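You operate a simulated robot arm through the tools that you are given. There is no shell and no other tool. Be economical: measure what you need, move in short steps, check, and stop when the job is done.

Carry out the task below with a simulated robot arm. There is one attempt and no reset: what you move stays moved.

TASK
Take the glue tub from the top of the assembly table and put it on the top of the side bench. Take the black spool and put it on the top of the workbench. Close the top right blue drawer. Stack the pale block marked "birch" from the top of the blue cabinet on top of the pale block labelled "pine". Put the oil can marked "HV 32" from the console end of the board table on the brown panel there and the oil can that says "HV 68" on the white panel there. Take the cream panel from the console end of the board table and put it on the top of the parts table. Put the labelled block on the red dish. Put two of the small boxes from the middle of the board table on top of the panel tray there. Put the sanding block on the middle of the board table away on the finishing bench top. Put one of the oak blocks from the back half of the board table on the low shelf of the assembly table. The order is free. Set down upright: oil can.

Only the result counts: the job must be done as asked and must still hold three seconds after the hand-in. Knocking over, shifting, dropping, spilling or breaking anything else fails it.

THE ROBOT
A 7-joint arm with a vacuum gripper on a trunk, on a base that drives. Base frame: it is fixed to the floor where the robot stands at the start and does not move with it; the origin is under the middle of the robot, x ahead of it, y to its left, z up; the surface under the hand at the start is at about z = 0.86. Units: m, rad, N and s.
Its first joint turns from -2.601 to 2.601 rad. Places, roughly: black spool (6x6x5 cm) [0.8, 0.1, 0.9]; brown panel [2.5, 3.75, 1]; cream panel [2.5, 4.25, 1]; finishing bench top [2.1, 8.4, 0.9]; glue tub [0.5, 0.25, 1]; labelled block [3.75, 9.5, 0.75]; low shelf of the assembly table [0.7, 0.4, 0.3]; oak block (10x6x4 cm) [2, 4.2, 0.9]; oil can [2.75, 4, 1]; pale block [2.5, 3, 1]; panel tray [2.5, 5.25, 1]; red dish (13x10x2 cm) [-1.2, 8.4, 0.9]; sanding block (11x7x3 cm) [2.6, 4.8, 0.9]; small box [2.75, 5, 1]; top of the parts table [0.2, 1.8, 0.9]; top of the side bench [2.3, -0.8, 0.9]; top of the workbench [4.2, 0.5, 0.8]; top right blue drawer [4, 0.6, 0.6]; white panel (20x15x1 cm) [2.5, 4.1, 0.9]. Payload 1.06 kg.
Tool frame: the origin (TCP) lies in the middle of the cups' lips, and z points out of the cups. The gripper has 1 cup of 0.024 m across, covering 0.024 by 0.024 m (tool x, y); the bellows give 0.008 m. With the vacuum on, a cup seals on a smooth face that it is pressed against (1 to 4 N); it does not hold porous or soft things. The pull reaches 23 N.
Orientation is that of the tool frame in the base frame, as a unit quaternion [x, y, z, w]. With the cups facing straight down, the tool's x points along the base's -x, its y along +y and its z along -z.

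THE INTERFACE
- The arm moves only by the tool jog_arm. Its arguments are lists of equal length, an entry for each row: "rotation": the turn, a rotation vector about the tool's x, y, z in rad, a list of three; "xyz": the shift along the tool's x, y, z in m, a list of three; "valve": the vacuum: 1 switches it on, -1 off. In form: {"rotation": [[rx, ry, rz], ...], "xyz": [[x, y, z], ...], "valve": [valve, ...]}. A call has 1 to 12 rows; each row is the pose to reach, as a shift and turn from the pose commanded when the call began, along the tool's axes at that moment. Rows are played at 5 a second. More than 0.05 m and 0.15 rad between two rows, or a gripper value outside its range, and nothing of the call is played. Where a pose cannot be reached the arm comes as near as it can. A force on the tool above 40 N (or 10 N above the force at the start of the call, whichever is more), or a blocked arm, ends the call early, and 0.2 s more pass. The pull builds up within a second once a cup has sealed. Time passes only in rows, and 0.2 s behind the last, so rows that repeat a pose give it time. The reply holds the time, the measured pose of the TCP, the force on the tool along the base axes and the pull of the vacuum, in the units named above and with some noise, with the torque about the TCP (base axes, N m) and any sound that the robot's microphone picked up, and new pictures: "views" is both (left out), scene, wrist or none.
- Cameras (640 x 400 px; columns grow to the right, rows downward): "scene" is now at [0.0378, 0.1691, 1.5168]; the picture's right is [-0.01, -1.00, 0.00], its down [-0.66, 0.00, -0.75] and it looks along [0.75, -0.00, -0.66] (base axes); focal length 268 px, centre (320, 200). "wrist" rides on the gripper at [0.078, 0.019, -0.096] in the tool frame; the picture's right is [-0.24, 0.97, 0.00], its down [-0.71, -0.17, -0.69] and it looks along [-0.67, -0.16, 0.73] (tool axes); focal length 243 px, centre (320, 200). There is no depth. A picture from a camera that has moved, and an enlarged one, comes with that camera's place and axes in the base frame and with its lens.
- slide_trunk(by): slides the trunk up (or, below 0, down) by that many m; the arm and the scene camera ride with it, the base frame stays. It gives what a move gives, with no picture.
- roll_base(legs): drives the robot by 1 to 6 legs, each [ahead, turn to the left] in m and rad, along the robot's own axes; the way and the turn of a leg run together, so that a leg with both is an arc; at most 1.5 m and 3.142 rad a leg. The arm and the cameras ride along, it lands a little off, and it stops where it bumps. It gives what a move gives, and a new picture of the scene camera.
- head_to(pan, tilt): turns the head with the scene camera to pan (to the left, within 2.705 rad either way) and tilt (down, from -0.506 to 1.204), counted from straight ahead of the robot. It gives what a move gives, and a new picture of the scene camera.
- close_up(camera, box): a new picture of the part [left, top, right, bottom] of that camera's present view, enlarged. No time passes.
- close_job(): hands the job in; it is judged then, once.

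Go step by step. Nothing tells you exact positions but the pictures and the camera data: compare them with the known pose of the tool, close in by small moves and look again before you grip or let go. The budget is 556 turns and 360 pictures, counting those below and the enlarged ones. Unless the task says otherwise, let go and move clear before handing in.

The tools are called by a JSON object that holds its "api" and its "payload". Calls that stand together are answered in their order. jog_arm: Moves the arm, as the interface text tells. Its arguments: {"type":"object","properties":{"rotation":{"type":"array"},"xyz":{"type":"array"},"valve":{"type":"array"},"views":{"type":"string","enum":["both","scene","wrist","none"]}},"required":["rotation","xyz","valve"]} The other tools are called the same way: slide_trunk (by) slides the trunk up or down; roll_base (legs) drives the base; head_to (pan, tilt) turns the head that bears the scene camera; close_up (camera, box) takes an enlarged picture of a part of a camera's view; close_job () hands the job in.

At the start:

```text
time_s: 0.0
tcp_pos: [0.6288, 0.4024, 1.0997]
tcp_rot: [-0.001, 1.0, 0.001, 0.0]
contact_force: [0.0, 0.0, -0.1]
moment: [-0.02, 0.0, 0.05]
pull: 0.0
trunk travel left (down, up): [-0.575, 0.135]
robot x, y, heading: [0.0009, -0.0007, 0.001]
head pan, tilt: [-0.005, 0.717]
```

scene: 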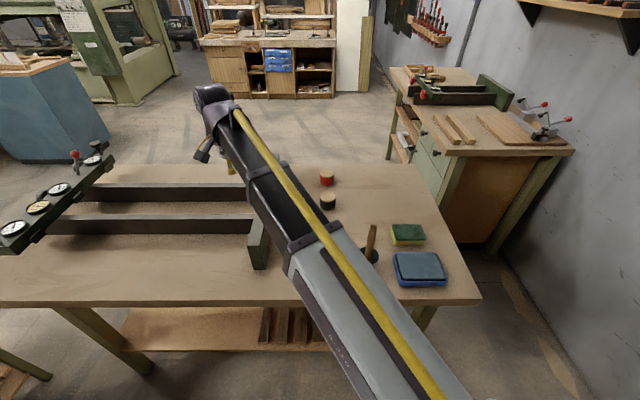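
wrist: 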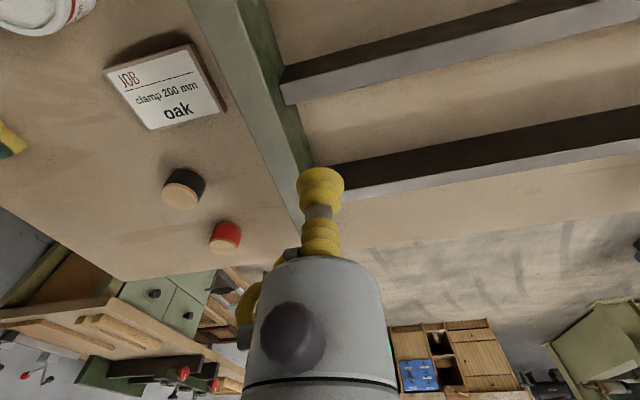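

I see the assembly table with a black and a red spool, a job card and the edge of the glue tub near the arm. I'll look closer before moving.

{"api": "close_up", "payload": {"camera": "wrist", "box": [0, 0, 320, 280]}}

{"api": "close_up", "payload": {"camera": "scene", "box": [180, 0, 600, 160]}}

{"api": "close_up", "payload": {"camera": "scene", "box": [260, 150, 480, 300]}}

```text
1.43 times, centred on (160, 140) of wrist
camera zoom: at [0.5509, 0.4213, 1.1956], right [0.24, 0.97, 0.0], down [0.71, -0.17, 0.69], along [0.67, -0.16, -0.73], focal length 347 px, centre (549, 286)
```

zoom: 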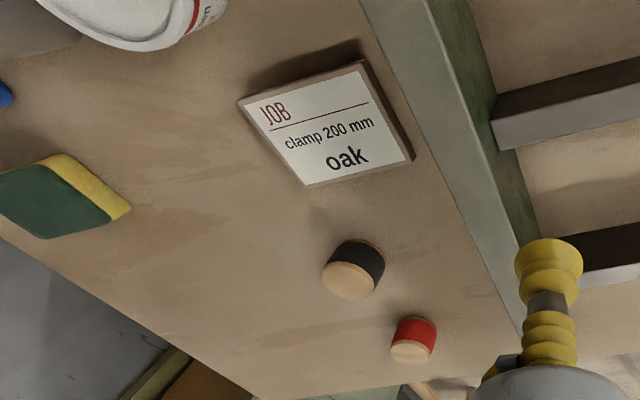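

```text
1.52 times, centred on (390, 80) of scene
camera zoom: at [0.0378, 0.1691, 1.5168], right [-0.01, -1.0, 0.0], down [-0.66, 0.0, -0.75], along [0.75, 0.0, -0.66], focal length 408 px, centre (213, 383)
```

zoom: 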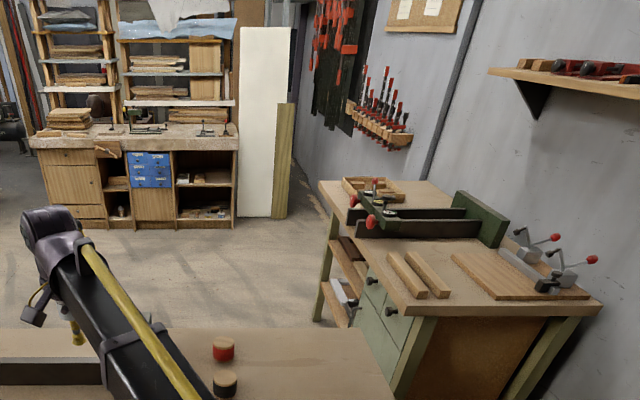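

```text
2.67 times, centred on (370, 225) of scene
camera zoom: at [0.0378, 0.1691, 1.5168], right [-0.01, -1.0, 0.0], down [-0.66, 0.0, -0.75], along [0.75, 0.0, -0.66], focal length 714 px, centre (187, 133)
```

zoom: 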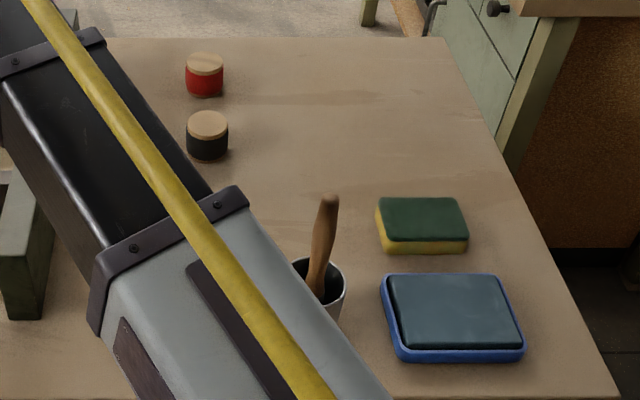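

Spool top looks to be at about (0.75, 0.143, 0.91). I move over it at height and look for the tub as well.

{"api": "jog_arm", "payload": {"rotation": [[0, 0, 0], [0, 0, 0], [0, 0, 0], [0, 0, 0], [0, 0, 0], [0, 0, 0], [0, 0, 0]], "xyz": [[-0.02, -0.043, 0], [-0.04, -0.086, 0], [-0.06, -0.129, 0], [-0.08, -0.172, 0], [-0.1, -0.215, 0], [-0.121, -0.259, 0], [-0.121, -0.259, 0]], "valve": [-1, -1, -1, -1, -1, -1, -1]}}

```text
time_s: 1.6
tcp_pos: [0.7525, 0.1446, 1.0991]
tcp_rot: [0.0, 1.0, 0.001, -0.001]
contact_force: [0.1, 0.1, 0.2]
moment: [0.04, 0.02, 0.02]
pull: 0.2
trunk travel left (down, up): [-0.575, 0.135]
robot x, y, heading: [-0.0042, -0.0029, -0.003]
head pan, tilt: [-0.005, 0.717]
camera scene: at [0.0379, 0.1687, 1.5168], right [-0.01, -1.0, 0.0], down [-0.66, 0.0, -0.75], along [0.75, 0.0, -0.66], focal length 268 px, centre (320, 200)
camera wrist: at [0.674, 0.1621, 1.1945], right [0.23, 0.97, 0.0], down [0.71, -0.17, 0.69], along [0.67, -0.16, -0.73], focal length 243 px, centre (320, 200)
```

scene: 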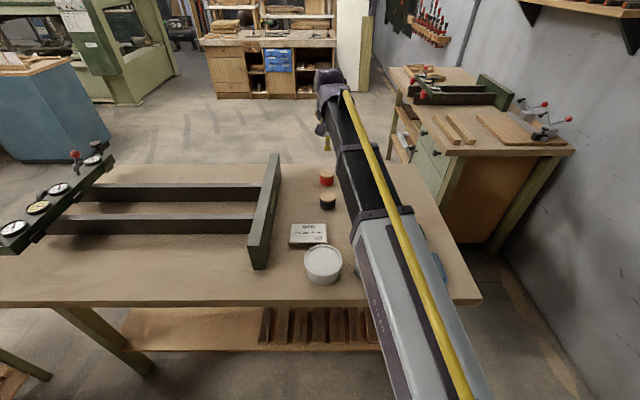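
wrist: 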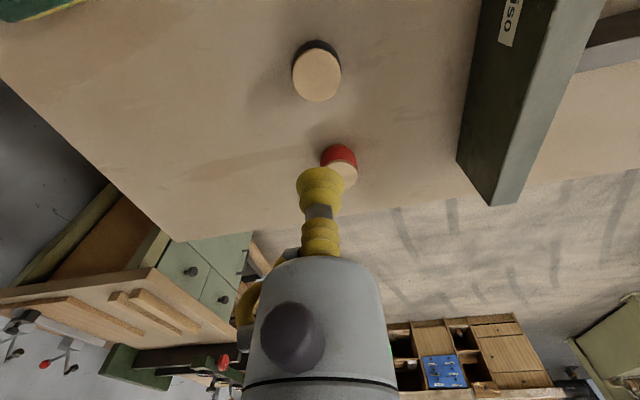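

{"api": "close_up", "payload": {"camera": "scene", "box": [270, 160, 370, 300]}}

{"api": "head_to", "payload": {"pan": 1.5, "tilt": 0.4}}

{"api": "head_to", "payload": {"pan": -1.2, "tilt": 0.4}}

{"api": "head_to", "payload": {"pan": 0.6, "tilt": 0.3}}

```text
2.86 times, centred on (320, 230) of scene
camera zoom: at [0.0379, 0.1687, 1.5168], right [-0.01, -1.0, 0.0], down [-0.66, 0.0, -0.75], along [0.75, 0.0, -0.66], focal length 765 px, centre (320, 114)
```

zoom: 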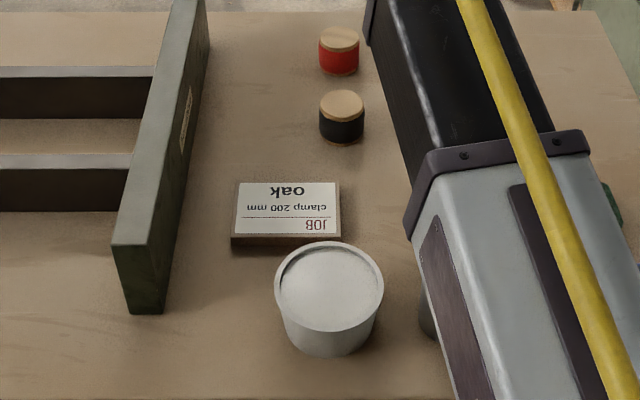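

```text
time_s: 3.2
tcp_pos: [0.7518, 0.1436, 1.0977]
tcp_rot: [0.0, 1.0, 0.0, 0.0]
contact_force: [0.0, 0.8, 0.2]
moment: [-0.02, 0.03, 0.05]
pull: 0.1
trunk travel left (down, up): [-0.575, 0.135]
robot x, y, heading: [0.0024, 0.0003, 0.001]
head pan, tilt: [1.499, 0.4]
camera scene: at [-0.0398, 0.2619, 1.5451], right [1.0, -0.07, 0.0], down [-0.03, -0.39, -0.92], along [0.07, 0.92, -0.39], focal length 268 px, centre (320, 200)
```

scene: 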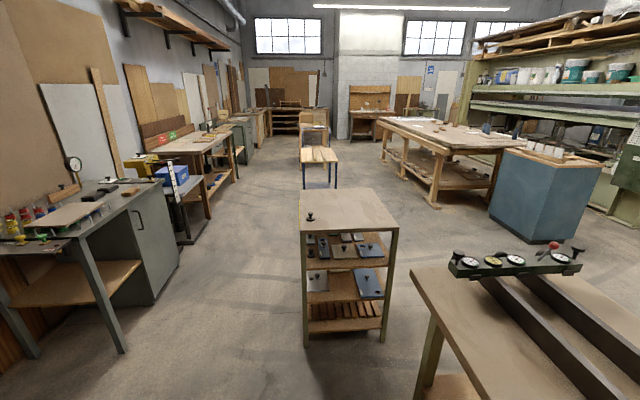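

```text
time_s: 5.6
tcp_pos: [0.7522, 0.1438, 1.0983]
tcp_rot: [0.0, 1.0, 0.0, -0.001]
contact_force: [-0.5, -0.1, -0.4]
moment: [0.03, 0.02, -0.03]
pull: 0.1
trunk travel left (down, up): [-0.575, 0.135]
robot x, y, heading: [0.0002, 0.0008, 0.0]
head pan, tilt: [-1.201, 0.4]
camera scene: at [-0.0129, 0.0832, 1.5451], right [-0.93, -0.36, 0.0], down [-0.14, 0.36, -0.92], along [0.33, -0.86, -0.39], focal length 268 px, centre (320, 200)
```

scene: 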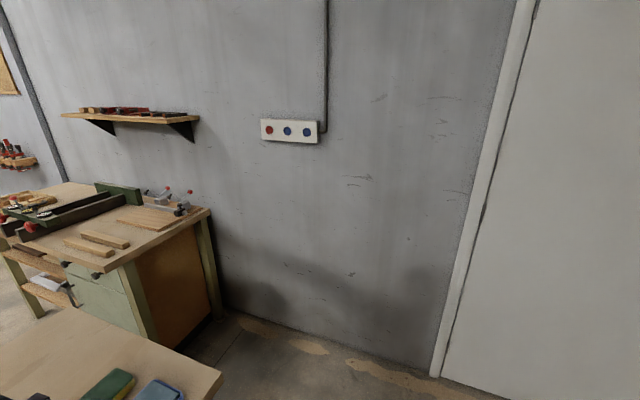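

```text
time_s: 7.4
tcp_pos: [0.7511, 0.1437, 1.0981]
tcp_rot: [-0.001, 1.0, 0.001, 0.001]
contact_force: [0.4, -0.1, 0.5]
moment: [-0.02, 0.02, 0.02]
pull: 0.0
trunk travel left (down, up): [-0.575, 0.135]
robot x, y, heading: [0.0028, 0.0027, -0.001]
head pan, tilt: [0.6, 0.3]
camera scene: at [0.0306, 0.2222, 1.5543], right [0.56, -0.83, 0.0], down [-0.24, -0.17, -0.96], along [0.79, 0.54, -0.3], focal length 268 px, centre (320, 200)
```

scene: 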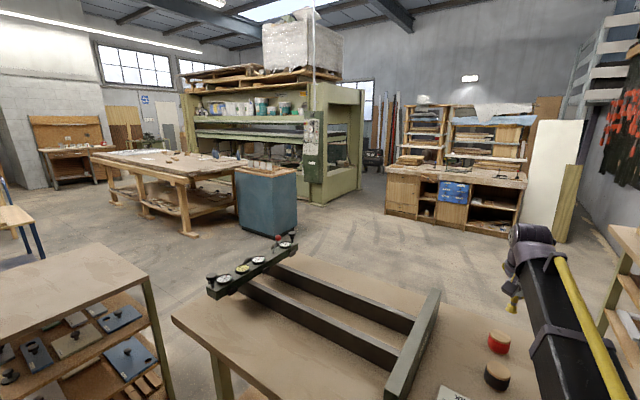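

The tub is a white lidded one, near (0.44, 0.16). First the spool, which I'm above: descend with vacuum.

{"api": "jog_arm", "payload": {"rotation": [[0, 0, 0], [0, 0, 0], [0, 0, 0], [0, 0, 0], [0, 0, 0], [0, 0, 0]], "xyz": [[-0.003, -0.005, 0.045], [-0.003, -0.005, 0.09], [-0.003, -0.005, 0.135], [-0.003, -0.005, 0.165], [-0.003, -0.005, 0.178], [-0.003, -0.005, 0.178]], "valve": [-1, -1, -1, -1, 1, 1], "views": "wrist"}}

```text
time_s: 8.8
tcp_pos: [0.7519, 0.1401, 0.9207]
tcp_rot: [-0.001, 1.0, 0.0, -0.001]
contact_force: [0.6, 0.9, -0.3]
moment: [0.0, -0.01, 0.01]
pull: 0.0
trunk travel left (down, up): [-0.575, 0.135]
robot x, y, heading: [-0.001, -0.002, -0.004]
head pan, tilt: [0.6, 0.3]
camera wrist: at [0.675, 0.1589, 1.0169], right [0.24, 0.97, 0.0], down [0.71, -0.17, 0.69], along [0.67, -0.16, -0.73], focal length 243 px, centre (320, 200)
```

wrist: 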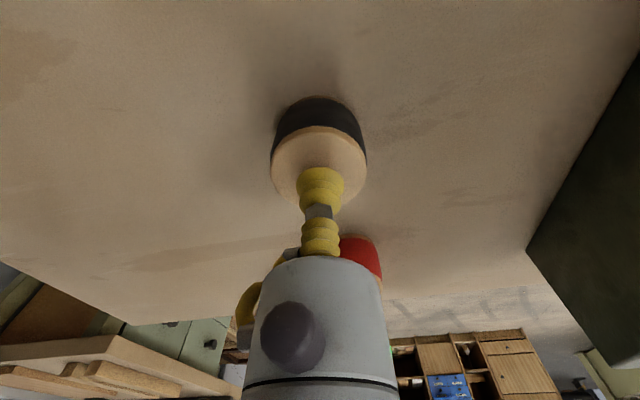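

{"api": "jog_arm", "payload": {"rotation": [[0, 0, 0], [0, 0, 0], [0, 0, 0], [0, 0, 0], [0, 0, 0], [0, 0, 0]], "xyz": [[0, 0, 0.005], [0, 0, 0.01], [0, 0, 0.013], [0, 0, 0.013], [0, 0, 0.013], [0, 0, 0.013]], "valve": [1, 1, 1, 1, 1, 1], "views": "none"}}

```text
time_s: 10.2
tcp_pos: [0.7534, 0.139, 0.9088]
tcp_rot: [0.0, 1.0, 0.0, 0.001]
contact_force: [-0.5, 1.6, 9.9]
moment: [0.03, -0.02, 0.01]
pull: 22.8
trunk travel left (down, up): [-0.575, 0.135]
robot x, y, heading: [0.0012, -0.0006, 0.0]
head pan, tilt: [0.6, 0.3]
```

Spool is held. Lift it and look behind the robot before reversing.

{"api": "jog_arm", "payload": {"rotation": [[0, 0, 0], [0, 0, 0], [0, 0, 0], [0, 0, 0], [0, 0, 0], [0, 0, 0], [0, 0, 0]], "xyz": [[0, 0, -0.01], [0, 0, -0.05], [0, 0, -0.1], [0, 0, -0.15], [0, 0, -0.2], [0.04, 0, -0.22], [0.08, 0, -0.24]], "valve": [1, 1, 1, 1, 1, 1, 1], "views": "wrist"}}

{"api": "head_to", "payload": {"pan": 2.6, "tilt": 0.5}}

{"api": "head_to", "payload": {"pan": -2.5, "tilt": 0.5}}

```text
time_s: 11.8
tcp_pos: [0.674, 0.1395, 1.1509]
tcp_rot: [0.0, 1.0, -0.001, 0.0]
contact_force: [-0.9, 0.4, -1.1]
moment: [0.01, -0.01, -0.02]
pull: 23.2
trunk travel left (down, up): [-0.575, 0.135]
robot x, y, heading: [0.0045, 0.0018, -0.001]
head pan, tilt: [0.6, 0.3]
camera wrist: at [0.5957, 0.1579, 1.2472], right [0.24, 0.97, 0.0], down [0.71, -0.17, 0.68], along [0.67, -0.16, -0.73], focal length 243 px, centre (320, 200)
```

wrist: 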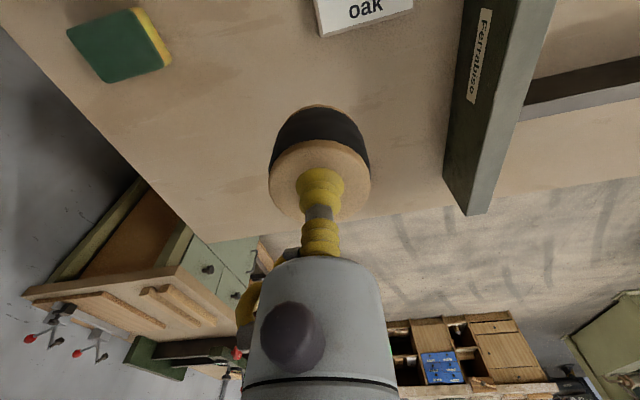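

```text
time_s: 13.7
tcp_pos: [0.6748, 0.1391, 1.1505]
tcp_rot: [0.0, 1.0, 0.0, 0.0]
contact_force: [-0.6, 0.8, -1.7]
moment: [-0.04, -0.02, 0.05]
pull: 22.7
trunk travel left (down, up): [-0.575, 0.135]
robot x, y, heading: [-0.0017, -0.0009, 0.001]
head pan, tilt: [2.601, 0.499]
camera scene: at [-0.1244, 0.2164, 1.536], right [0.52, 0.86, 0.0], down [0.41, -0.25, -0.88], along [-0.75, 0.45, -0.48], focal length 268 px, centre (320, 200)
```

scene: 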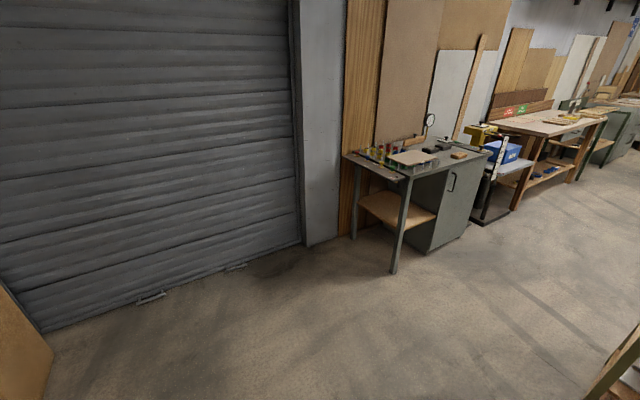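

```text
time_s: 17.7
tcp_pos: [0.6737, 0.1392, 1.1506]
tcp_rot: [0.0, 1.0, -0.001, 0.0]
contact_force: [-0.2, -0.1, -1.0]
moment: [-0.02, -0.03, 0.0]
pull: 23.2
trunk travel left (down, up): [-0.575, 0.135]
robot x, y, heading: [0.0011, 0.0017, -0.001]
head pan, tilt: [-2.499, 0.499]
camera scene: at [-0.1193, 0.115, 1.536], right [-0.6, 0.8, 0.0], down [0.38, 0.29, -0.88], along [-0.7, -0.53, -0.48], focal length 268 px, centre (320, 200)
```

scene: 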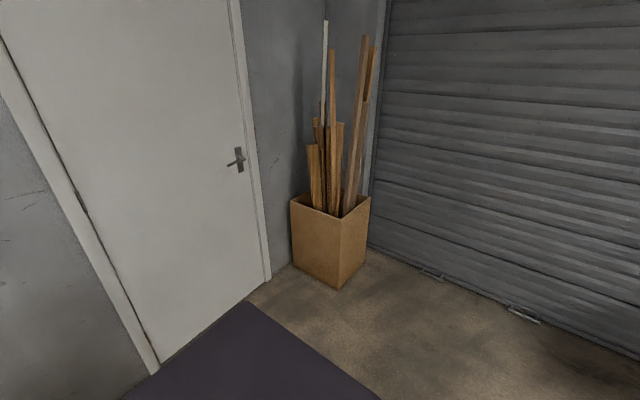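

Clear floor behind; the way to the workbench goes round the parts table on the left. I raise the trunk and drive in parts.

{"api": "slide_trunk", "payload": {"by": 0.1}}

{"api": "head_to", "payload": {"pan": 0.0, "tilt": 0.5}}

{"api": "roll_base", "payload": {"legs": [[-0.6, 0], [0, 1.571], [1.3, 0]]}}

```text
time_s: 19.1
tcp_pos: [0.6741, 0.1393, 1.2507]
tcp_rot: [0.0, 1.0, 0.0, 0.0]
contact_force: [0.0, -0.3, -0.9]
moment: [0.02, 0.01, 0.02]
pull: 22.7
trunk travel left (down, up): [-0.675, 0.035]
robot x, y, heading: [-0.0004, -0.0045, -0.001]
head pan, tilt: [-2.499, 0.499]
```

```text
time_s: 21.3
tcp_pos: [0.6751, 0.1408, 1.2497]
tcp_rot: [0.0, 1.0, 0.0, 0.001]
contact_force: [-0.5, -0.4, -0.3]
moment: [0.04, 0.0, -0.01]
pull: 22.7
trunk travel left (down, up): [-0.675, 0.035]
robot x, y, heading: [0.0, -0.0018, -0.0]
head pan, tilt: [0.0, 0.499]
camera scene: at [0.0445, 0.1695, 1.636], right [0.0, -1.0, 0.0], down [-0.48, 0.0, -0.88], along [0.88, 0.0, -0.48], focal length 268 px, centre (320, 200)
```

scene: 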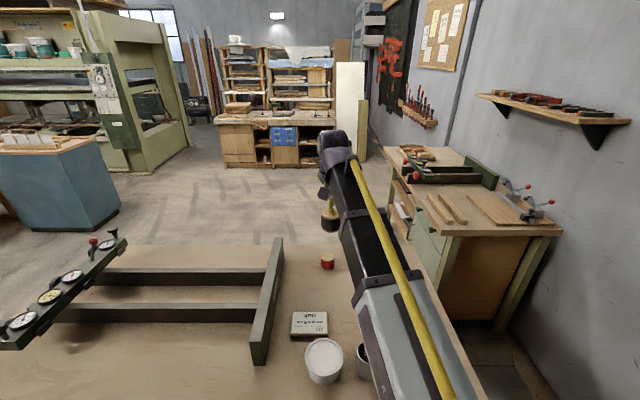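

```text
time_s: 34.6
tcp_pos: [-0.7037, 1.9597, 1.2514]
tcp_rot: [-0.699, 0.715, 0.0, 0.001]
contact_force: [-1.1, -0.5, -1.2]
moment: [-0.01, -0.01, 0.03]
pull: 22.7
trunk travel left (down, up): [-0.675, 0.035]
robot x, y, heading: [-0.5809, 1.2808, 1.545]
head pan, tilt: [0.0, 0.499]
camera scene: at [-0.752, 1.3312, 1.636], right [1.0, -0.02, 0.0], down [-0.01, -0.48, -0.88], along [0.02, 0.88, -0.48], focal length 268 px, centre (320, 200)
```

scene: 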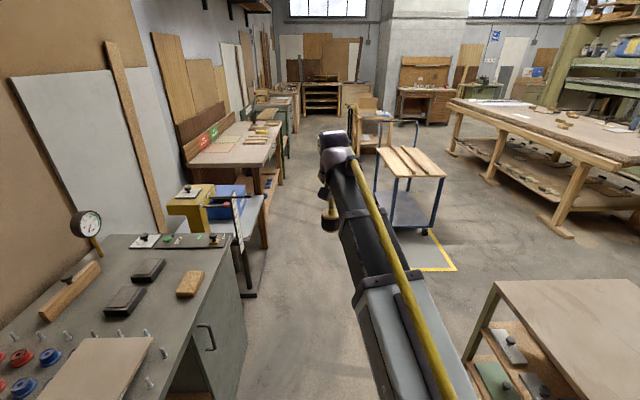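

{"api": "roll_base", "payload": {"legs": [[1.27, 0], [0, -1.56], [1.45, 0], [0, -0.71], [1.45, 0]]}}

```text
time_s: 60.3
tcp_pos: [2.5272, 1.1485, 1.2512]
tcp_rot: [0.379, 0.925, 0.0, 0.0]
contact_force: [0.1, 0.4, -0.4]
moment: [0.01, -0.02, 0.0]
pull: 22.6
trunk travel left (down, up): [-0.675, 0.035]
robot x, y, heading: [1.9523, 1.5239, -0.778]
head pan, tilt: [0.0, 0.499]
camera scene: at [2.0989, 1.6103, 1.636], right [-0.7, -0.71, 0.0], down [-0.34, 0.34, -0.88], along [0.63, -0.62, -0.48], focal length 268 px, centre (320, 200)
```

scene: 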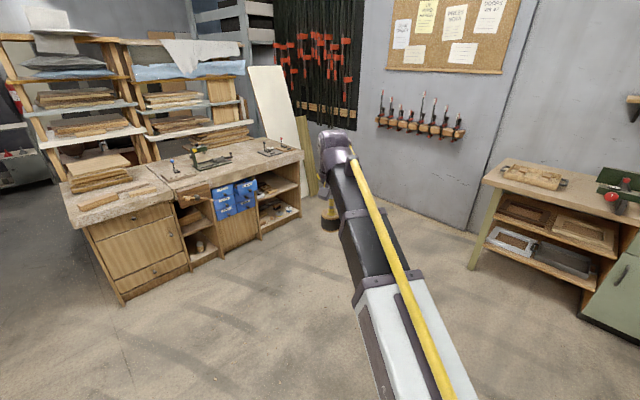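

{"api": "close_up", "payload": {"camera": "scene", "box": [60, 110, 320, 280]}}

```text
2.35 times, centred on (190, 195) of scene
camera zoom: at [2.0989, 1.6103, 1.636], right [-0.7, -0.71, 0.0], down [-0.34, 0.34, -0.88], along [0.63, -0.62, -0.48], focal length 630 px, centre (626, 212)
```

zoom: 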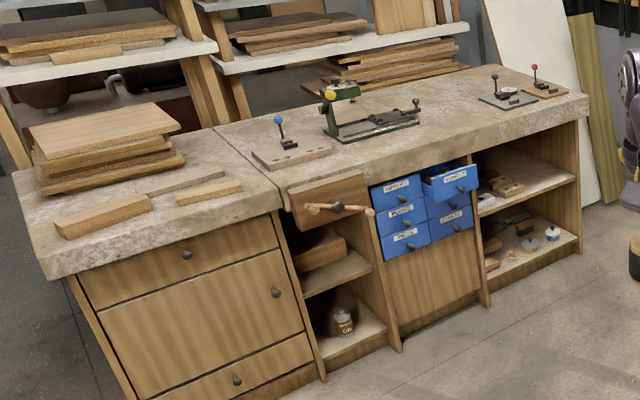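

{"api": "roll_base", "payload": {"legs": [[0, 0.09], [1.45, 0], [0, 0.69]]}}

{"api": "head_to", "payload": {"pan": 0.0, "tilt": 0.8}}

```text
time_s: 69.9
tcp_pos: [3.7448, 0.693, 1.251]
tcp_rot: [0.02, 1.0, 0.001, 0.001]
contact_force: [0.2, 0.2, -0.4]
moment: [0.0, 0.0, -0.02]
pull: 22.7
trunk travel left (down, up): [-0.675, 0.035]
robot x, y, heading: [3.0625, 0.5796, -0.042]
head pan, tilt: [0.0, 0.499]
camera scene: at [3.1171, 0.7483, 1.6359], right [-0.04, -1.0, 0.0], down [-0.48, 0.02, -0.88], along [0.88, -0.04, -0.48], focal length 268 px, centre (320, 200)
```

scene: 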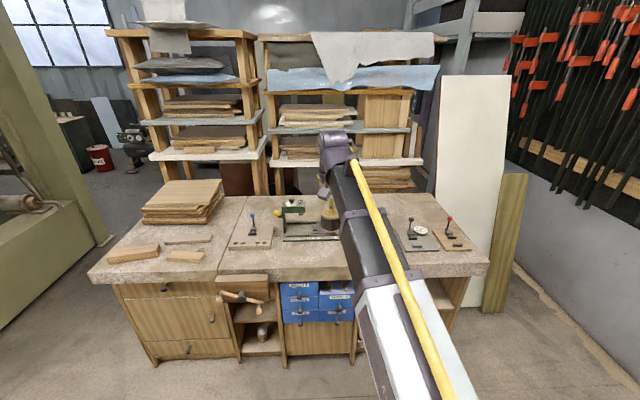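

```text
time_s: 70.7
tcp_pos: [3.7462, 0.6935, 1.2506]
tcp_rot: [0.02, 1.0, 0.0, 0.0]
contact_force: [0.0, 0.2, -1.6]
moment: [-0.02, 0.0, -0.05]
pull: 23.1
trunk travel left (down, up): [-0.675, 0.035]
robot x, y, heading: [3.0682, 0.5787, -0.04]
head pan, tilt: [0.0, 0.799]
camera scene: at [3.1069, 0.7485, 1.6101], right [-0.04, -1.0, 0.0], down [-0.72, 0.03, -0.7], along [0.7, -0.03, -0.72], focal length 268 px, centre (320, 200)
```

scene: 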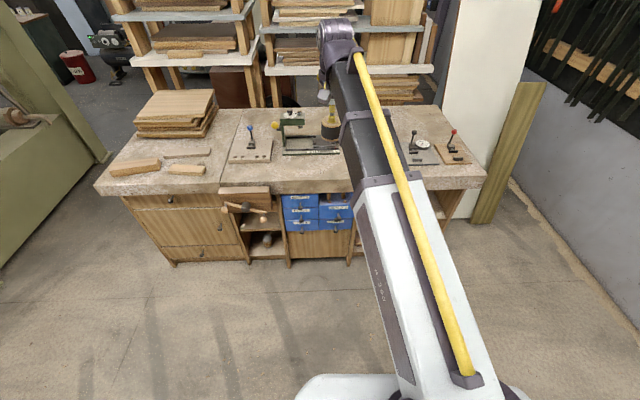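

{"api": "close_up", "payload": {"camera": "scene", "box": [200, 90, 360, 240]}}

{"api": "jog_arm", "payload": {"rotation": [[0, 0, 0], [0, 0, 0]], "xyz": [[0, 0, 0], [0, 0, 0.01]], "valve": [1, 1], "views": "wrist"}}

```text
2.67 times, centred on (280, 165) of scene
camera zoom: at [3.1069, 0.7485, 1.6101], right [-0.04, -1.0, 0.0], down [-0.72, 0.03, -0.7], along [0.7, -0.03, -0.72], focal length 714 px, centre (427, 293)
```

zoom: 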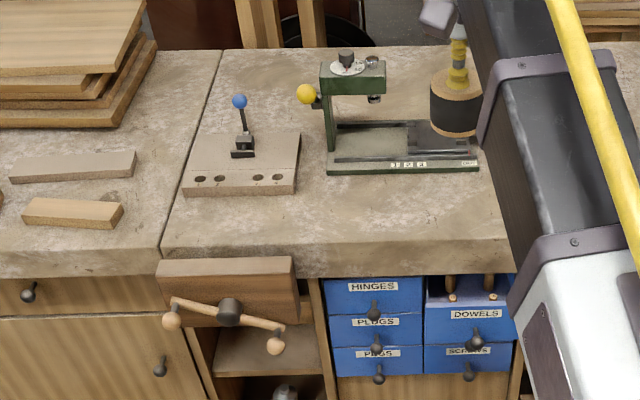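

```text
time_s: 71.3
tcp_pos: [3.7456, 0.6924, 1.2412]
tcp_rot: [0.021, 1.0, 0.0, 0.0]
contact_force: [0.1, 0.1, -1.2]
moment: [0.0, -0.01, -0.04]
pull: 23.2
trunk travel left (down, up): [-0.675, 0.035]
robot x, y, heading: [3.0658, 0.5764, -0.039]
head pan, tilt: [0.0, 0.799]
camera wrist: at [3.6685, 0.7148, 1.3374], right [0.27, 0.96, 0.0], down [0.7, -0.2, 0.69], along [0.66, -0.19, -0.73], focal length 243 px, centre (320, 200)
```

wrist: 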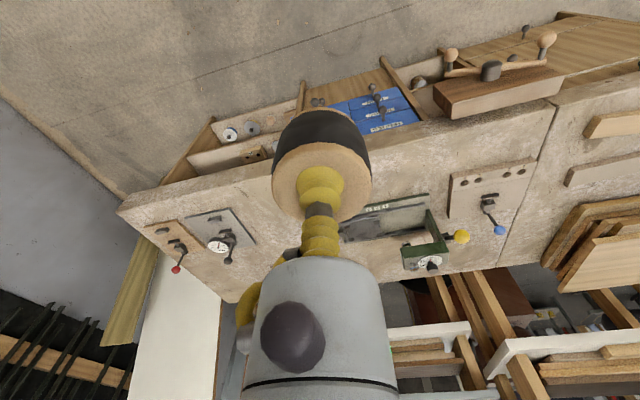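

I'll roll a bit nearer, then place the spool on the free strip at about (4.05, 0.45).

{"api": "roll_base", "payload": {"legs": [[0.15, 0.03]]}}

```text
time_s: 72.7
tcp_pos: [3.8909, 0.7113, 1.2398]
tcp_rot: [0.005, 1.0, 0.001, 0.0]
contact_force: [-0.3, -0.1, -1.5]
moment: [0.01, 0.03, -0.01]
pull: 22.8
trunk travel left (down, up): [-0.675, 0.035]
robot x, y, heading: [3.2177, 0.5765, -0.009]
head pan, tilt: [0.0, 0.799]
camera scene: at [3.2512, 0.746, 1.61], right [-0.01, -1.0, 0.0], down [-0.72, 0.01, -0.7], along [0.7, -0.01, -0.72], focal length 268 px, centre (320, 200)
```

scene: 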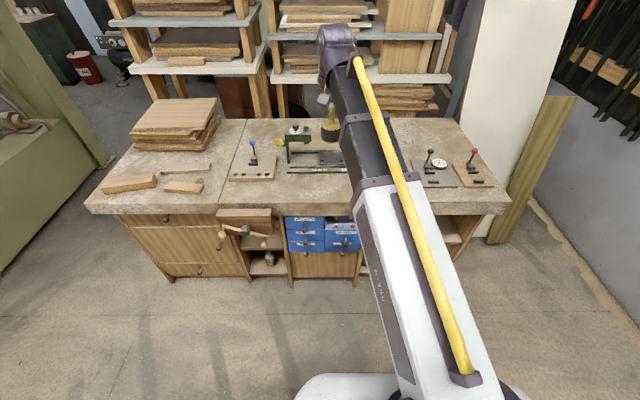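

{"api": "jog_arm", "payload": {"rotation": [[0, 0, 0], [0, 0, 0], [0, 0, 0], [0, 0, 0], [0, 0, 0], [0, 0, 0], [0, 0, 0], [0, 0, 0], [0, 0, 0], [0, 0, 0], [0, 0, 0]], "xyz": [[-0.023, -0.037, 0], [-0.046, -0.074, 0], [-0.069, -0.111, 0], [-0.092, -0.148, 0], [-0.115, -0.185, 0], [-0.138, -0.222, 0], [-0.161, -0.26, 0], [-0.161, -0.26, 0.05], [-0.161, -0.26, 0.1], [-0.161, -0.26, 0.15], [-0.161, -0.26, 0.2]], "valve": [1, 1, 1, 1, 1, 1, 1, 1, 1, 1, 1]}}

```text
time_s: 75.1
tcp_pos: [4.0496, 0.4445, 1.0423]
tcp_rot: [0.005, 1.0, 0.0, -0.001]
contact_force: [-0.4, 0.5, -0.8]
moment: [0.0, -0.01, 0.03]
pull: 23.2
trunk travel left (down, up): [-0.675, 0.035]
robot x, y, heading: [3.2122, 0.5771, -0.009]
head pan, tilt: [0.0, 0.799]
camera scene: at [3.2509, 0.7459, 1.6101], right [-0.01, -1.0, 0.0], down [-0.72, 0.01, -0.7], along [0.7, -0.01, -0.72], focal length 268 px, centre (320, 200)
camera wrist: at [3.9719, 0.4643, 1.1381], right [0.24, 0.97, 0.0], down [0.71, -0.18, 0.69], along [0.66, -0.17, -0.73], focal length 243 px, centre (320, 200)
```

scene: 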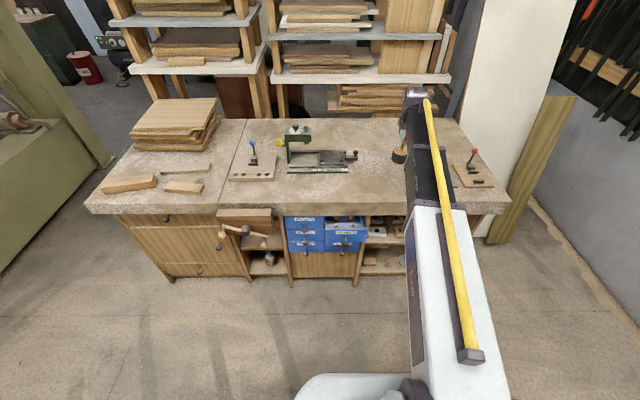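
wrist: 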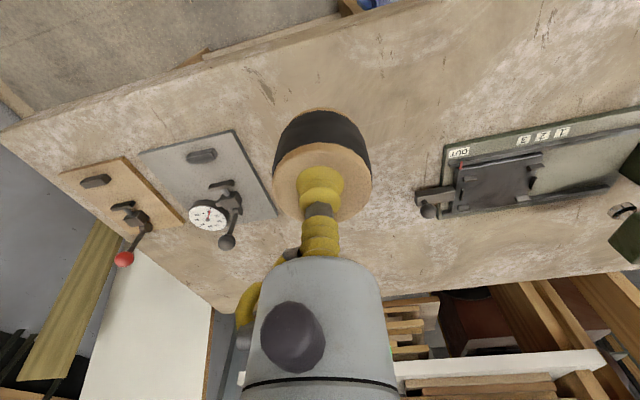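

{"api": "jog_arm", "payload": {"rotation": [[0, 0, 0], [0, 0, 0], [0, 0, 0], [0, 0, 0], [0, 0, 0]], "xyz": [[-0.025, 0.005, 0.04], [-0.025, 0.005, 0.08], [-0.025, 0.005, 0.12], [-0.025, 0.005, 0.14], [-0.025, 0.005, 0.14]], "valve": [1, 1, 1, 1, 1], "views": "wrist"}}

```text
time_s: 76.3
tcp_pos: [4.0735, 0.452, 0.8987]
tcp_rot: [0.004, 1.0, 0.0, 0.0]
contact_force: [0.6, -0.7, -1.0]
moment: [-0.03, 0.02, 0.01]
pull: 22.6
trunk travel left (down, up): [-0.675, 0.035]
robot x, y, heading: [3.2132, 0.5774, -0.011]
head pan, tilt: [0.0, 0.799]
camera wrist: at [3.9956, 0.4717, 0.9954], right [0.24, 0.97, 0.0], down [0.71, -0.18, 0.69], along [0.66, -0.17, -0.73], focal length 243 px, centre (320, 200)
```

wrist: 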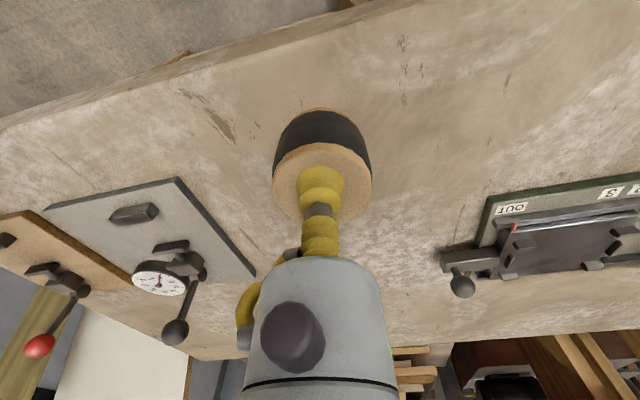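

Clear spot under it. Lower in small steps until contact.

{"api": "jog_arm", "payload": {"rotation": [[0, 0, 0], [0, 0, 0], [0, 0, 0], [0, 0, 0]], "xyz": [[0, 0, 0.008], [0, 0, 0.016], [0, 0, 0.022], [0, 0, 0.022]], "valve": [1, 1, 1, 1], "views": "none"}}

```text
time_s: 77.3
tcp_pos: [4.0729, 0.4533, 0.8767]
tcp_rot: [0.004, 1.0, -0.001, 0.001]
contact_force: [1.0, -0.6, -0.6]
moment: [-0.01, 0.01, 0.04]
pull: 23.0
trunk travel left (down, up): [-0.675, 0.035]
robot x, y, heading: [3.2176, 0.5788, -0.009]
head pan, tilt: [0.0, 0.799]
```

{"api": "jog_arm", "payload": {"rotation": [[0, 0, 0], [0, 0, 0], [0, 0, 0], [0, 0, 0]], "xyz": [[0, 0, 0.006], [0, 0, 0.012], [0, 0, 0.016], [0, 0, 0.016]], "valve": [1, 1, 1, 1], "views": "wrist"}}

```text
time_s: 78.3
tcp_pos: [4.0752, 0.454, 0.8615]
tcp_rot: [0.004, 1.0, 0.0, 0.0]
contact_force: [-0.5, -0.2, -1.4]
moment: [0.0, -0.02, 0.0]
pull: 22.6
trunk travel left (down, up): [-0.675, 0.035]
robot x, y, heading: [3.2151, 0.5775, -0.009]
head pan, tilt: [0.0, 0.799]
camera wrist: at [3.9961, 0.4727, 0.9576], right [0.24, 0.97, 0.0], down [0.71, -0.18, 0.69], along [0.66, -0.17, -0.73], focal length 243 px, centre (320, 200)
```

wrist: 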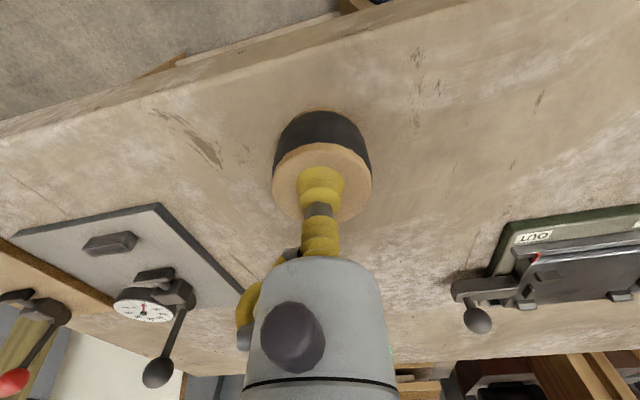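

{"api": "jog_arm", "payload": {"rotation": [[0, 0, 0], [0, 0, 0], [0, 0, 0], [0, 0, 0]], "xyz": [[0, 0, 0.006], [0, 0, 0.011], [0, 0, 0.016], [0, 0, 0.016]], "valve": [1, 1, 1, 1], "views": "none"}}

```text
time_s: 79.3
tcp_pos: [4.074, 0.4536, 0.848]
tcp_rot: [0.005, 1.0, 0.0, 0.001]
contact_force: [-0.8, -0.7, 16.4]
moment: [-0.08, -0.01, -0.02]
pull: 22.4
trunk travel left (down, up): [-0.675, 0.035]
robot x, y, heading: [3.2173, 0.5735, -0.005]
head pan, tilt: [0.0, 0.799]
```

{"api": "jog_arm", "payload": {"rotation": [[0, 0, 0], [0, 0, 0], [0, 0, 0], [0, 0, 0], [0, 0, 0], [0, 0, 0], [0, 0, 0], [0, 0, 0]], "xyz": [[0, 0, -0.003], [0, 0, -0.003], [0, 0, -0.003], [0, 0, -0.005], [0, 0, -0.01], [0, 0, -0.05], [0, 0, -0.1], [0, 0, -0.15]], "valve": [-1, -1, -1, -1, -1, -1, -1, -1]}}

```text
time_s: 81.1
tcp_pos: [4.0749, 0.4573, 0.9982]
tcp_rot: [0.004, 1.0, 0.0, 0.0]
contact_force: [-0.2, 0.5, -0.7]
moment: [0.0, -0.01, 0.0]
pull: 0.0
trunk travel left (down, up): [-0.675, 0.035]
robot x, y, heading: [3.2142, 0.5821, -0.008]
head pan, tilt: [0.0, 0.799]
camera scene: at [3.2506, 0.7459, 1.6099], right [-0.01, -1.0, 0.0], down [-0.72, 0.01, -0.7], along [0.7, -0.01, -0.72], focal length 268 px, centre (320, 200)
camera wrist: at [3.9972, 0.477, 1.0929], right [0.24, 0.97, 0.0], down [0.71, -0.18, 0.68], along [0.66, -0.17, -0.73], focal length 243 px, centre (320, 200)
```

scene: 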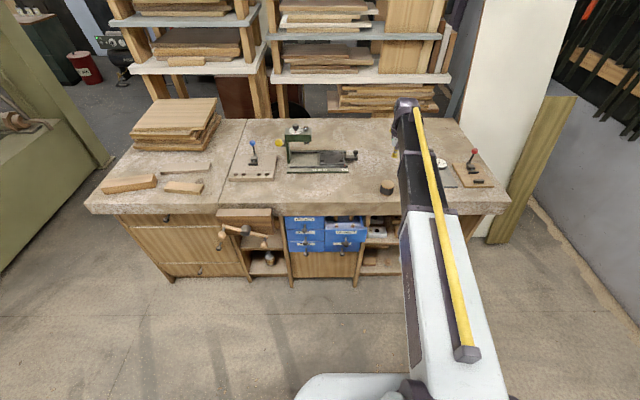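
wrist: 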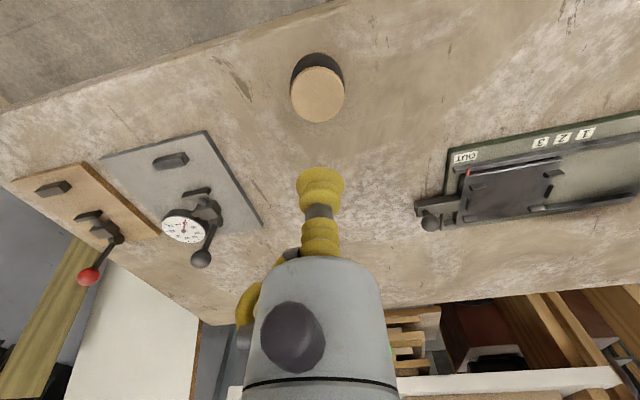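

Spool stands on the workbench. Now the open "DOWELS" drawer, top right.

{"api": "close_up", "payload": {"camera": "scene", "box": [260, 190, 400, 290]}}

```text
4.00 times, centred on (330, 240) of scene
camera zoom: at [3.2506, 0.7459, 1.6099], right [-0.01, -1.0, 0.0], down [-0.72, 0.01, -0.7], along [0.7, -0.01, -0.72], focal length 1071 px, centre (280, 40)
```

zoom: 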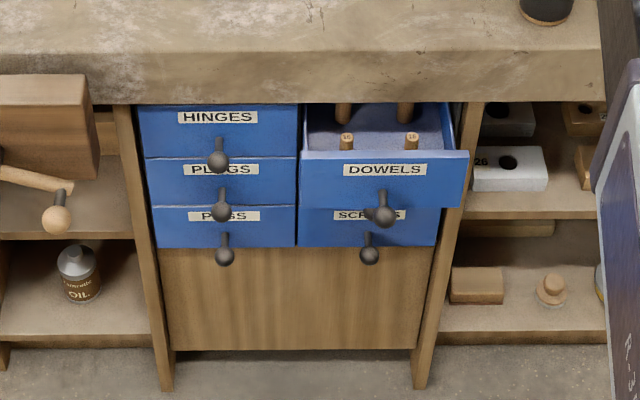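

{"api": "jog_arm", "payload": {"rotation": [[0, 0, 0], [0, 0, 0], [0, 0, 0]], "xyz": [[0, 0, -0.05], [0.02, 0, -0.09], [0.06, 0, -0.1]], "valve": [-1, -1, -1], "views": "none"}}

{"api": "roll_base", "payload": {"legs": [[-0.2, 0]]}}

```text
time_s: 81.9
tcp_pos: [4.0123, 0.4561, 1.0962]
tcp_rot: [0.006, 1.0, 0.0, 0.0]
contact_force: [0.1, 0.5, 0.0]
moment: [-0.02, -0.01, 0.01]
pull: 0.1
trunk travel left (down, up): [-0.675, 0.035]
robot x, y, heading: [3.2161, 0.5798, -0.012]
head pan, tilt: [0.0, 0.799]
```

```text
time_s: 83.5
tcp_pos: [3.8178, 0.4589, 1.0964]
tcp_rot: [0.004, 1.0, 0.0, 0.0]
contact_force: [-0.1, -0.5, -0.1]
moment: [0.02, 0.02, 0.01]
pull: 0.0
trunk travel left (down, up): [-0.675, 0.035]
robot x, y, heading: [3.0207, 0.5764, -0.006]
head pan, tilt: [0.0, 0.799]
camera scene: at [3.0542, 0.7477, 1.61], right [-0.01, -1.0, 0.0], down [-0.72, 0.01, -0.7], along [0.7, -0.01, -0.72], focal length 268 px, centre (320, 200)
```

scene: 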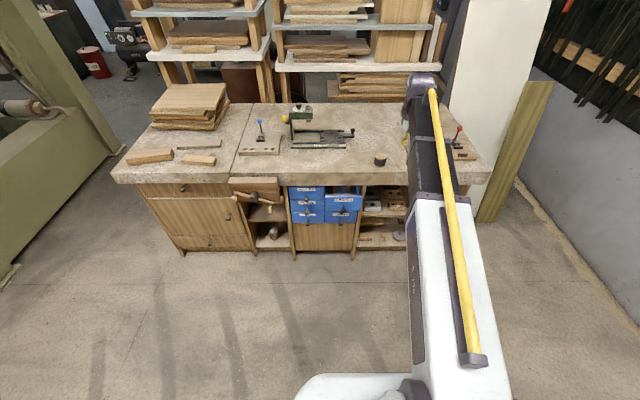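

{"api": "jog_arm", "payload": {"rotation": [[0, -0.143, 0], [0, -0.286, 0], [0, -0.428, 0], [0, -0.571, 0], [0, -0.714, 0], [0, -0.857, 0], [0, -1.0, 0], [0, -1.142, 0], [0, -1.285, 0], [0, -1.428, 0], [0, -1.571, 0]], "xyz": [[0, 0.01, 0], [0, 0.02, 0.01], [0, 0.03, 0.02], [0, 0.04, 0.03], [0, 0.05, 0.05], [0, 0.06, 0.07], [0, 0.07, 0.09], [0, 0.08, 0.11], [0, 0.09, 0.13], [0, 0.1, 0.15], [0, 0.12, 0.17]], "valve": [-1, -1, -1, -1, -1, -1, -1, -1, -1, -1, -1]}}

```text
time_s: 85.8
tcp_pos: [3.8185, 0.5825, 0.9257]
tcp_rot: [0.003, 0.707, -0.003, 0.708]
contact_force: [-0.2, 1.3, 0.4]
moment: [-0.04, 0.01, 0.02]
pull: 0.0
out of reach, approached as far as the arm can: row 9
trunk travel left (down, up): [-0.675, 0.035]
robot x, y, heading: [3.0198, 0.5777, -0.008]
head pan, tilt: [0.0, 0.799]
camera scene: at [3.0546, 0.7476, 1.6101], right [-0.01, -1.0, 0.0], down [-0.72, 0.01, -0.7], along [0.7, -0.01, -0.72], focal length 268 px, centre (320, 200)
camera wrist: at [3.7237, 0.6018, 0.8476], right [0.01, 0.97, 0.23], down [-0.69, -0.17, 0.71], along [0.73, -0.17, 0.67], focal length 243 px, centre (320, 200)
```

scene: 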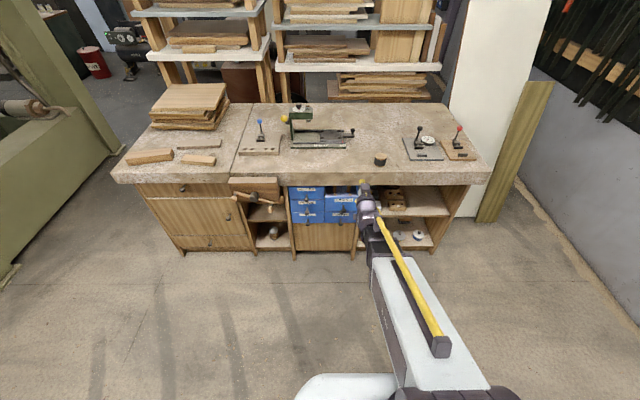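
wrist: 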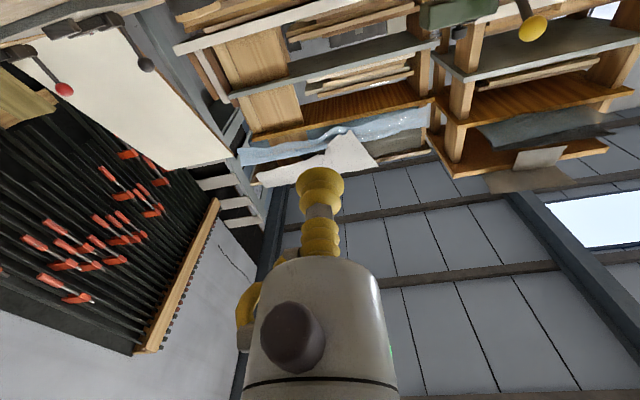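

{"api": "slide_trunk", "payload": {"by": -0.243}}

{"api": "close_up", "payload": {"camera": "scene", "box": [270, 150, 410, 250]}}

```text
time_s: 88.4
tcp_pos: [3.8193, 0.5811, 0.6817]
tcp_rot: [0.003, 0.707, -0.003, 0.707]
contact_force: [0.7, 0.9, 0.9]
moment: [-0.03, 0.0, 0.0]
pull: 0.1
trunk travel left (down, up): [-0.432, 0.278]
robot x, y, heading: [3.0211, 0.5809, -0.01]
head pan, tilt: [0.0, 0.799]
```

```text
4.00 times, centred on (340, 200) of scene
camera zoom: at [3.0545, 0.7477, 1.367], right [-0.01, -1.0, 0.0], down [-0.72, 0.01, -0.7], along [0.7, -0.01, -0.72], focal length 1071 px, centre (240, 200)
```

zoom: 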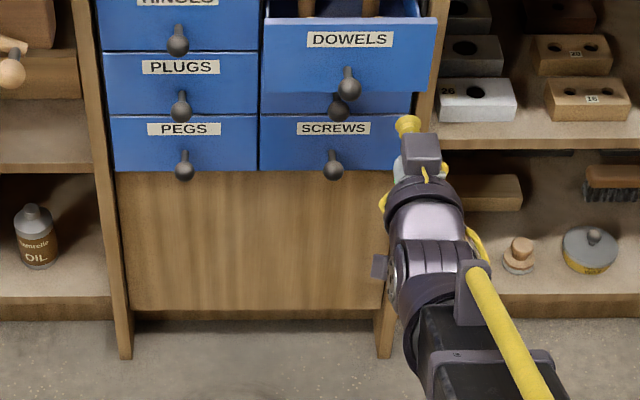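

{"api": "jog_arm", "payload": {"rotation": [[0, 0, 0], [0, 0, 0], [0, 0, 0], [0, 0, 0], [0, 0, 0], [0, 0, 0], [0, 0, 0]], "xyz": [[0.01, 0, 0.04], [0.01, 0, 0.08], [0.01, 0, 0.11], [0.01, 0, 0.13], [0.01, 0, 0.15], [0.01, 0, 0.165], [0.01, 0, 0.18]], "valve": [-1, -1, -1, -1, -1, -1, -1], "views": "none"}}

{"api": "close_up", "payload": {"camera": "scene", "box": [270, 130, 410, 230]}}

```text
time_s: 90.0
tcp_pos: [3.9994, 0.581, 0.6728]
tcp_rot: [0.003, 0.707, -0.002, 0.707]
contact_force: [-0.2, -0.2, 1.1]
moment: [0.05, 0.01, 0.03]
pull: 0.0
trunk travel left (down, up): [-0.432, 0.278]
robot x, y, heading: [3.0166, 0.5793, -0.009]
head pan, tilt: [0.0, 0.799]
```

```text
4.00 times, centred on (340, 180) of scene
camera zoom: at [3.0544, 0.7477, 1.367], right [-0.01, -1.0, 0.0], down [-0.72, 0.01, -0.7], along [0.7, -0.01, -0.72], focal length 1071 px, centre (240, 280)
```

zoom: 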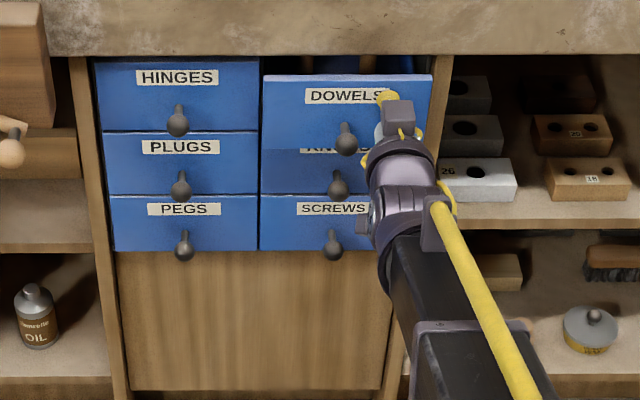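

{"api": "jog_arm", "payload": {"rotation": [[0, 0, 0], [0, 0, 0], [0, 0, 0], [0, 0, 0], [0, 0, 0]], "xyz": [[0, 0, 0.01], [0, 0, 0.02], [0, 0, 0.028], [0, 0, 0.036], [0, 0, 0.042]], "valve": [-1, -1, -1, -1, -1], "views": "none"}}

{"api": "close_up", "payload": {"camera": "scene", "box": [270, 130, 410, 230]}}

```text
time_s: 91.2
tcp_pos: [4.0413, 0.5811, 0.6734]
tcp_rot: [0.002, 0.707, -0.002, 0.707]
contact_force: [-3.1, -0.2, 0.0]
moment: [-0.03, -0.04, -0.01]
pull: 0.1
trunk travel left (down, up): [-0.432, 0.278]
robot x, y, heading: [3.0177, 0.5795, -0.008]
head pan, tilt: [0.0, 0.799]
```

```text
4.00 times, centred on (340, 180) of scene
camera zoom: at [3.0543, 0.7476, 1.367], right [-0.01, -1.0, 0.0], down [-0.72, 0.01, -0.7], along [0.7, -0.01, -0.72], focal length 1071 px, centre (240, 280)
```

zoom: 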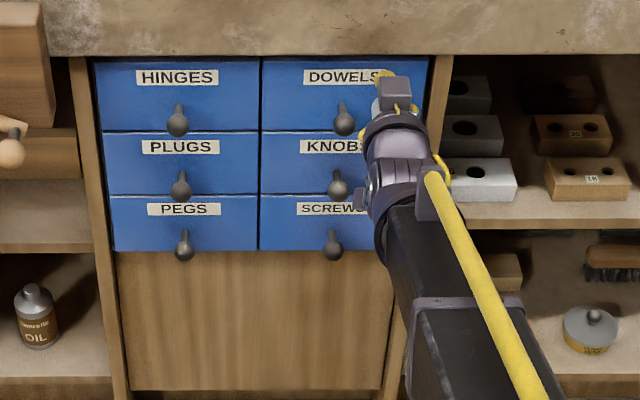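

{"api": "jog_arm", "payload": {"rotation": [[0, 0, 0], [0, 0, 0], [0, 0, 0], [0, 0, 0]], "xyz": [[0, 0, 0.005], [0, 0, 0.01], [0, 0, 0.015], [0, 0, 0.015]], "valve": [-1, -1, -1, -1], "views": "none"}}

```text
time_s: 91.8
tcp_pos: [4.0459, 0.5811, 0.6732]
tcp_rot: [0.003, 0.708, -0.003, 0.706]
contact_force: [-12.4, -0.5, 1.6]
moment: [0.03, 0.04, 0.03]
pull: 0.0
trunk travel left (down, up): [-0.432, 0.278]
robot x, y, heading: [3.0181, 0.582, -0.007]
head pan, tilt: [0.0, 0.799]
stopped in row 3: the force on the tool passed its limit at 46 N (the readings are from after the stop); the commanded pose is now the measured one
```

Drawer is hard against its stop. Back off, then check.

{"api": "jog_arm", "payload": {"rotation": [[0, 0, 0], [0, 0, 0], [0, 0, 0], [0, 0, 0], [0, 0, 0]], "xyz": [[0, 0, -0.02], [0, 0, -0.06], [0, 0, -0.11], [0, 0, -0.16], [0, 0, -0.2]], "valve": [-1, -1, -1, -1, -1], "views": "none"}}

{"api": "slide_trunk", "payload": {"by": 0.24}}

{"api": "close_up", "payload": {"camera": "scene", "box": [270, 150, 410, 250]}}

```text
time_s: 93.0
tcp_pos: [3.8479, 0.5838, 0.6748]
tcp_rot: [0.002, 0.708, -0.002, 0.706]
contact_force: [0.2, 0.5, 0.2]
moment: [-0.01, -0.02, -0.02]
pull: 0.0
trunk travel left (down, up): [-0.432, 0.278]
robot x, y, heading: [3.0167, 0.5803, -0.006]
head pan, tilt: [0.0, 0.799]
```

```text
time_s: 95.5
tcp_pos: [3.848, 0.5843, 0.9147]
tcp_rot: [0.002, 0.709, -0.003, 0.705]
contact_force: [0.0, -0.6, 0.3]
moment: [-0.01, -0.03, -0.05]
pull: 0.0
trunk travel left (down, up): [-0.672, 0.038]
robot x, y, heading: [3.0188, 0.5786, -0.006]
head pan, tilt: [0.0, 0.799]
```

```text
4.00 times, centred on (340, 200) of scene
camera zoom: at [3.0541, 0.7477, 1.607], right [-0.01, -1.0, 0.0], down [-0.72, 0.01, -0.7], along [0.7, -0.01, -0.72], focal length 1071 px, centre (240, 200)
```

zoom: 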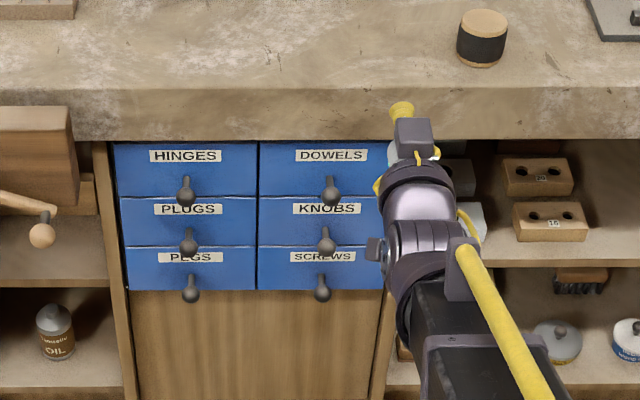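

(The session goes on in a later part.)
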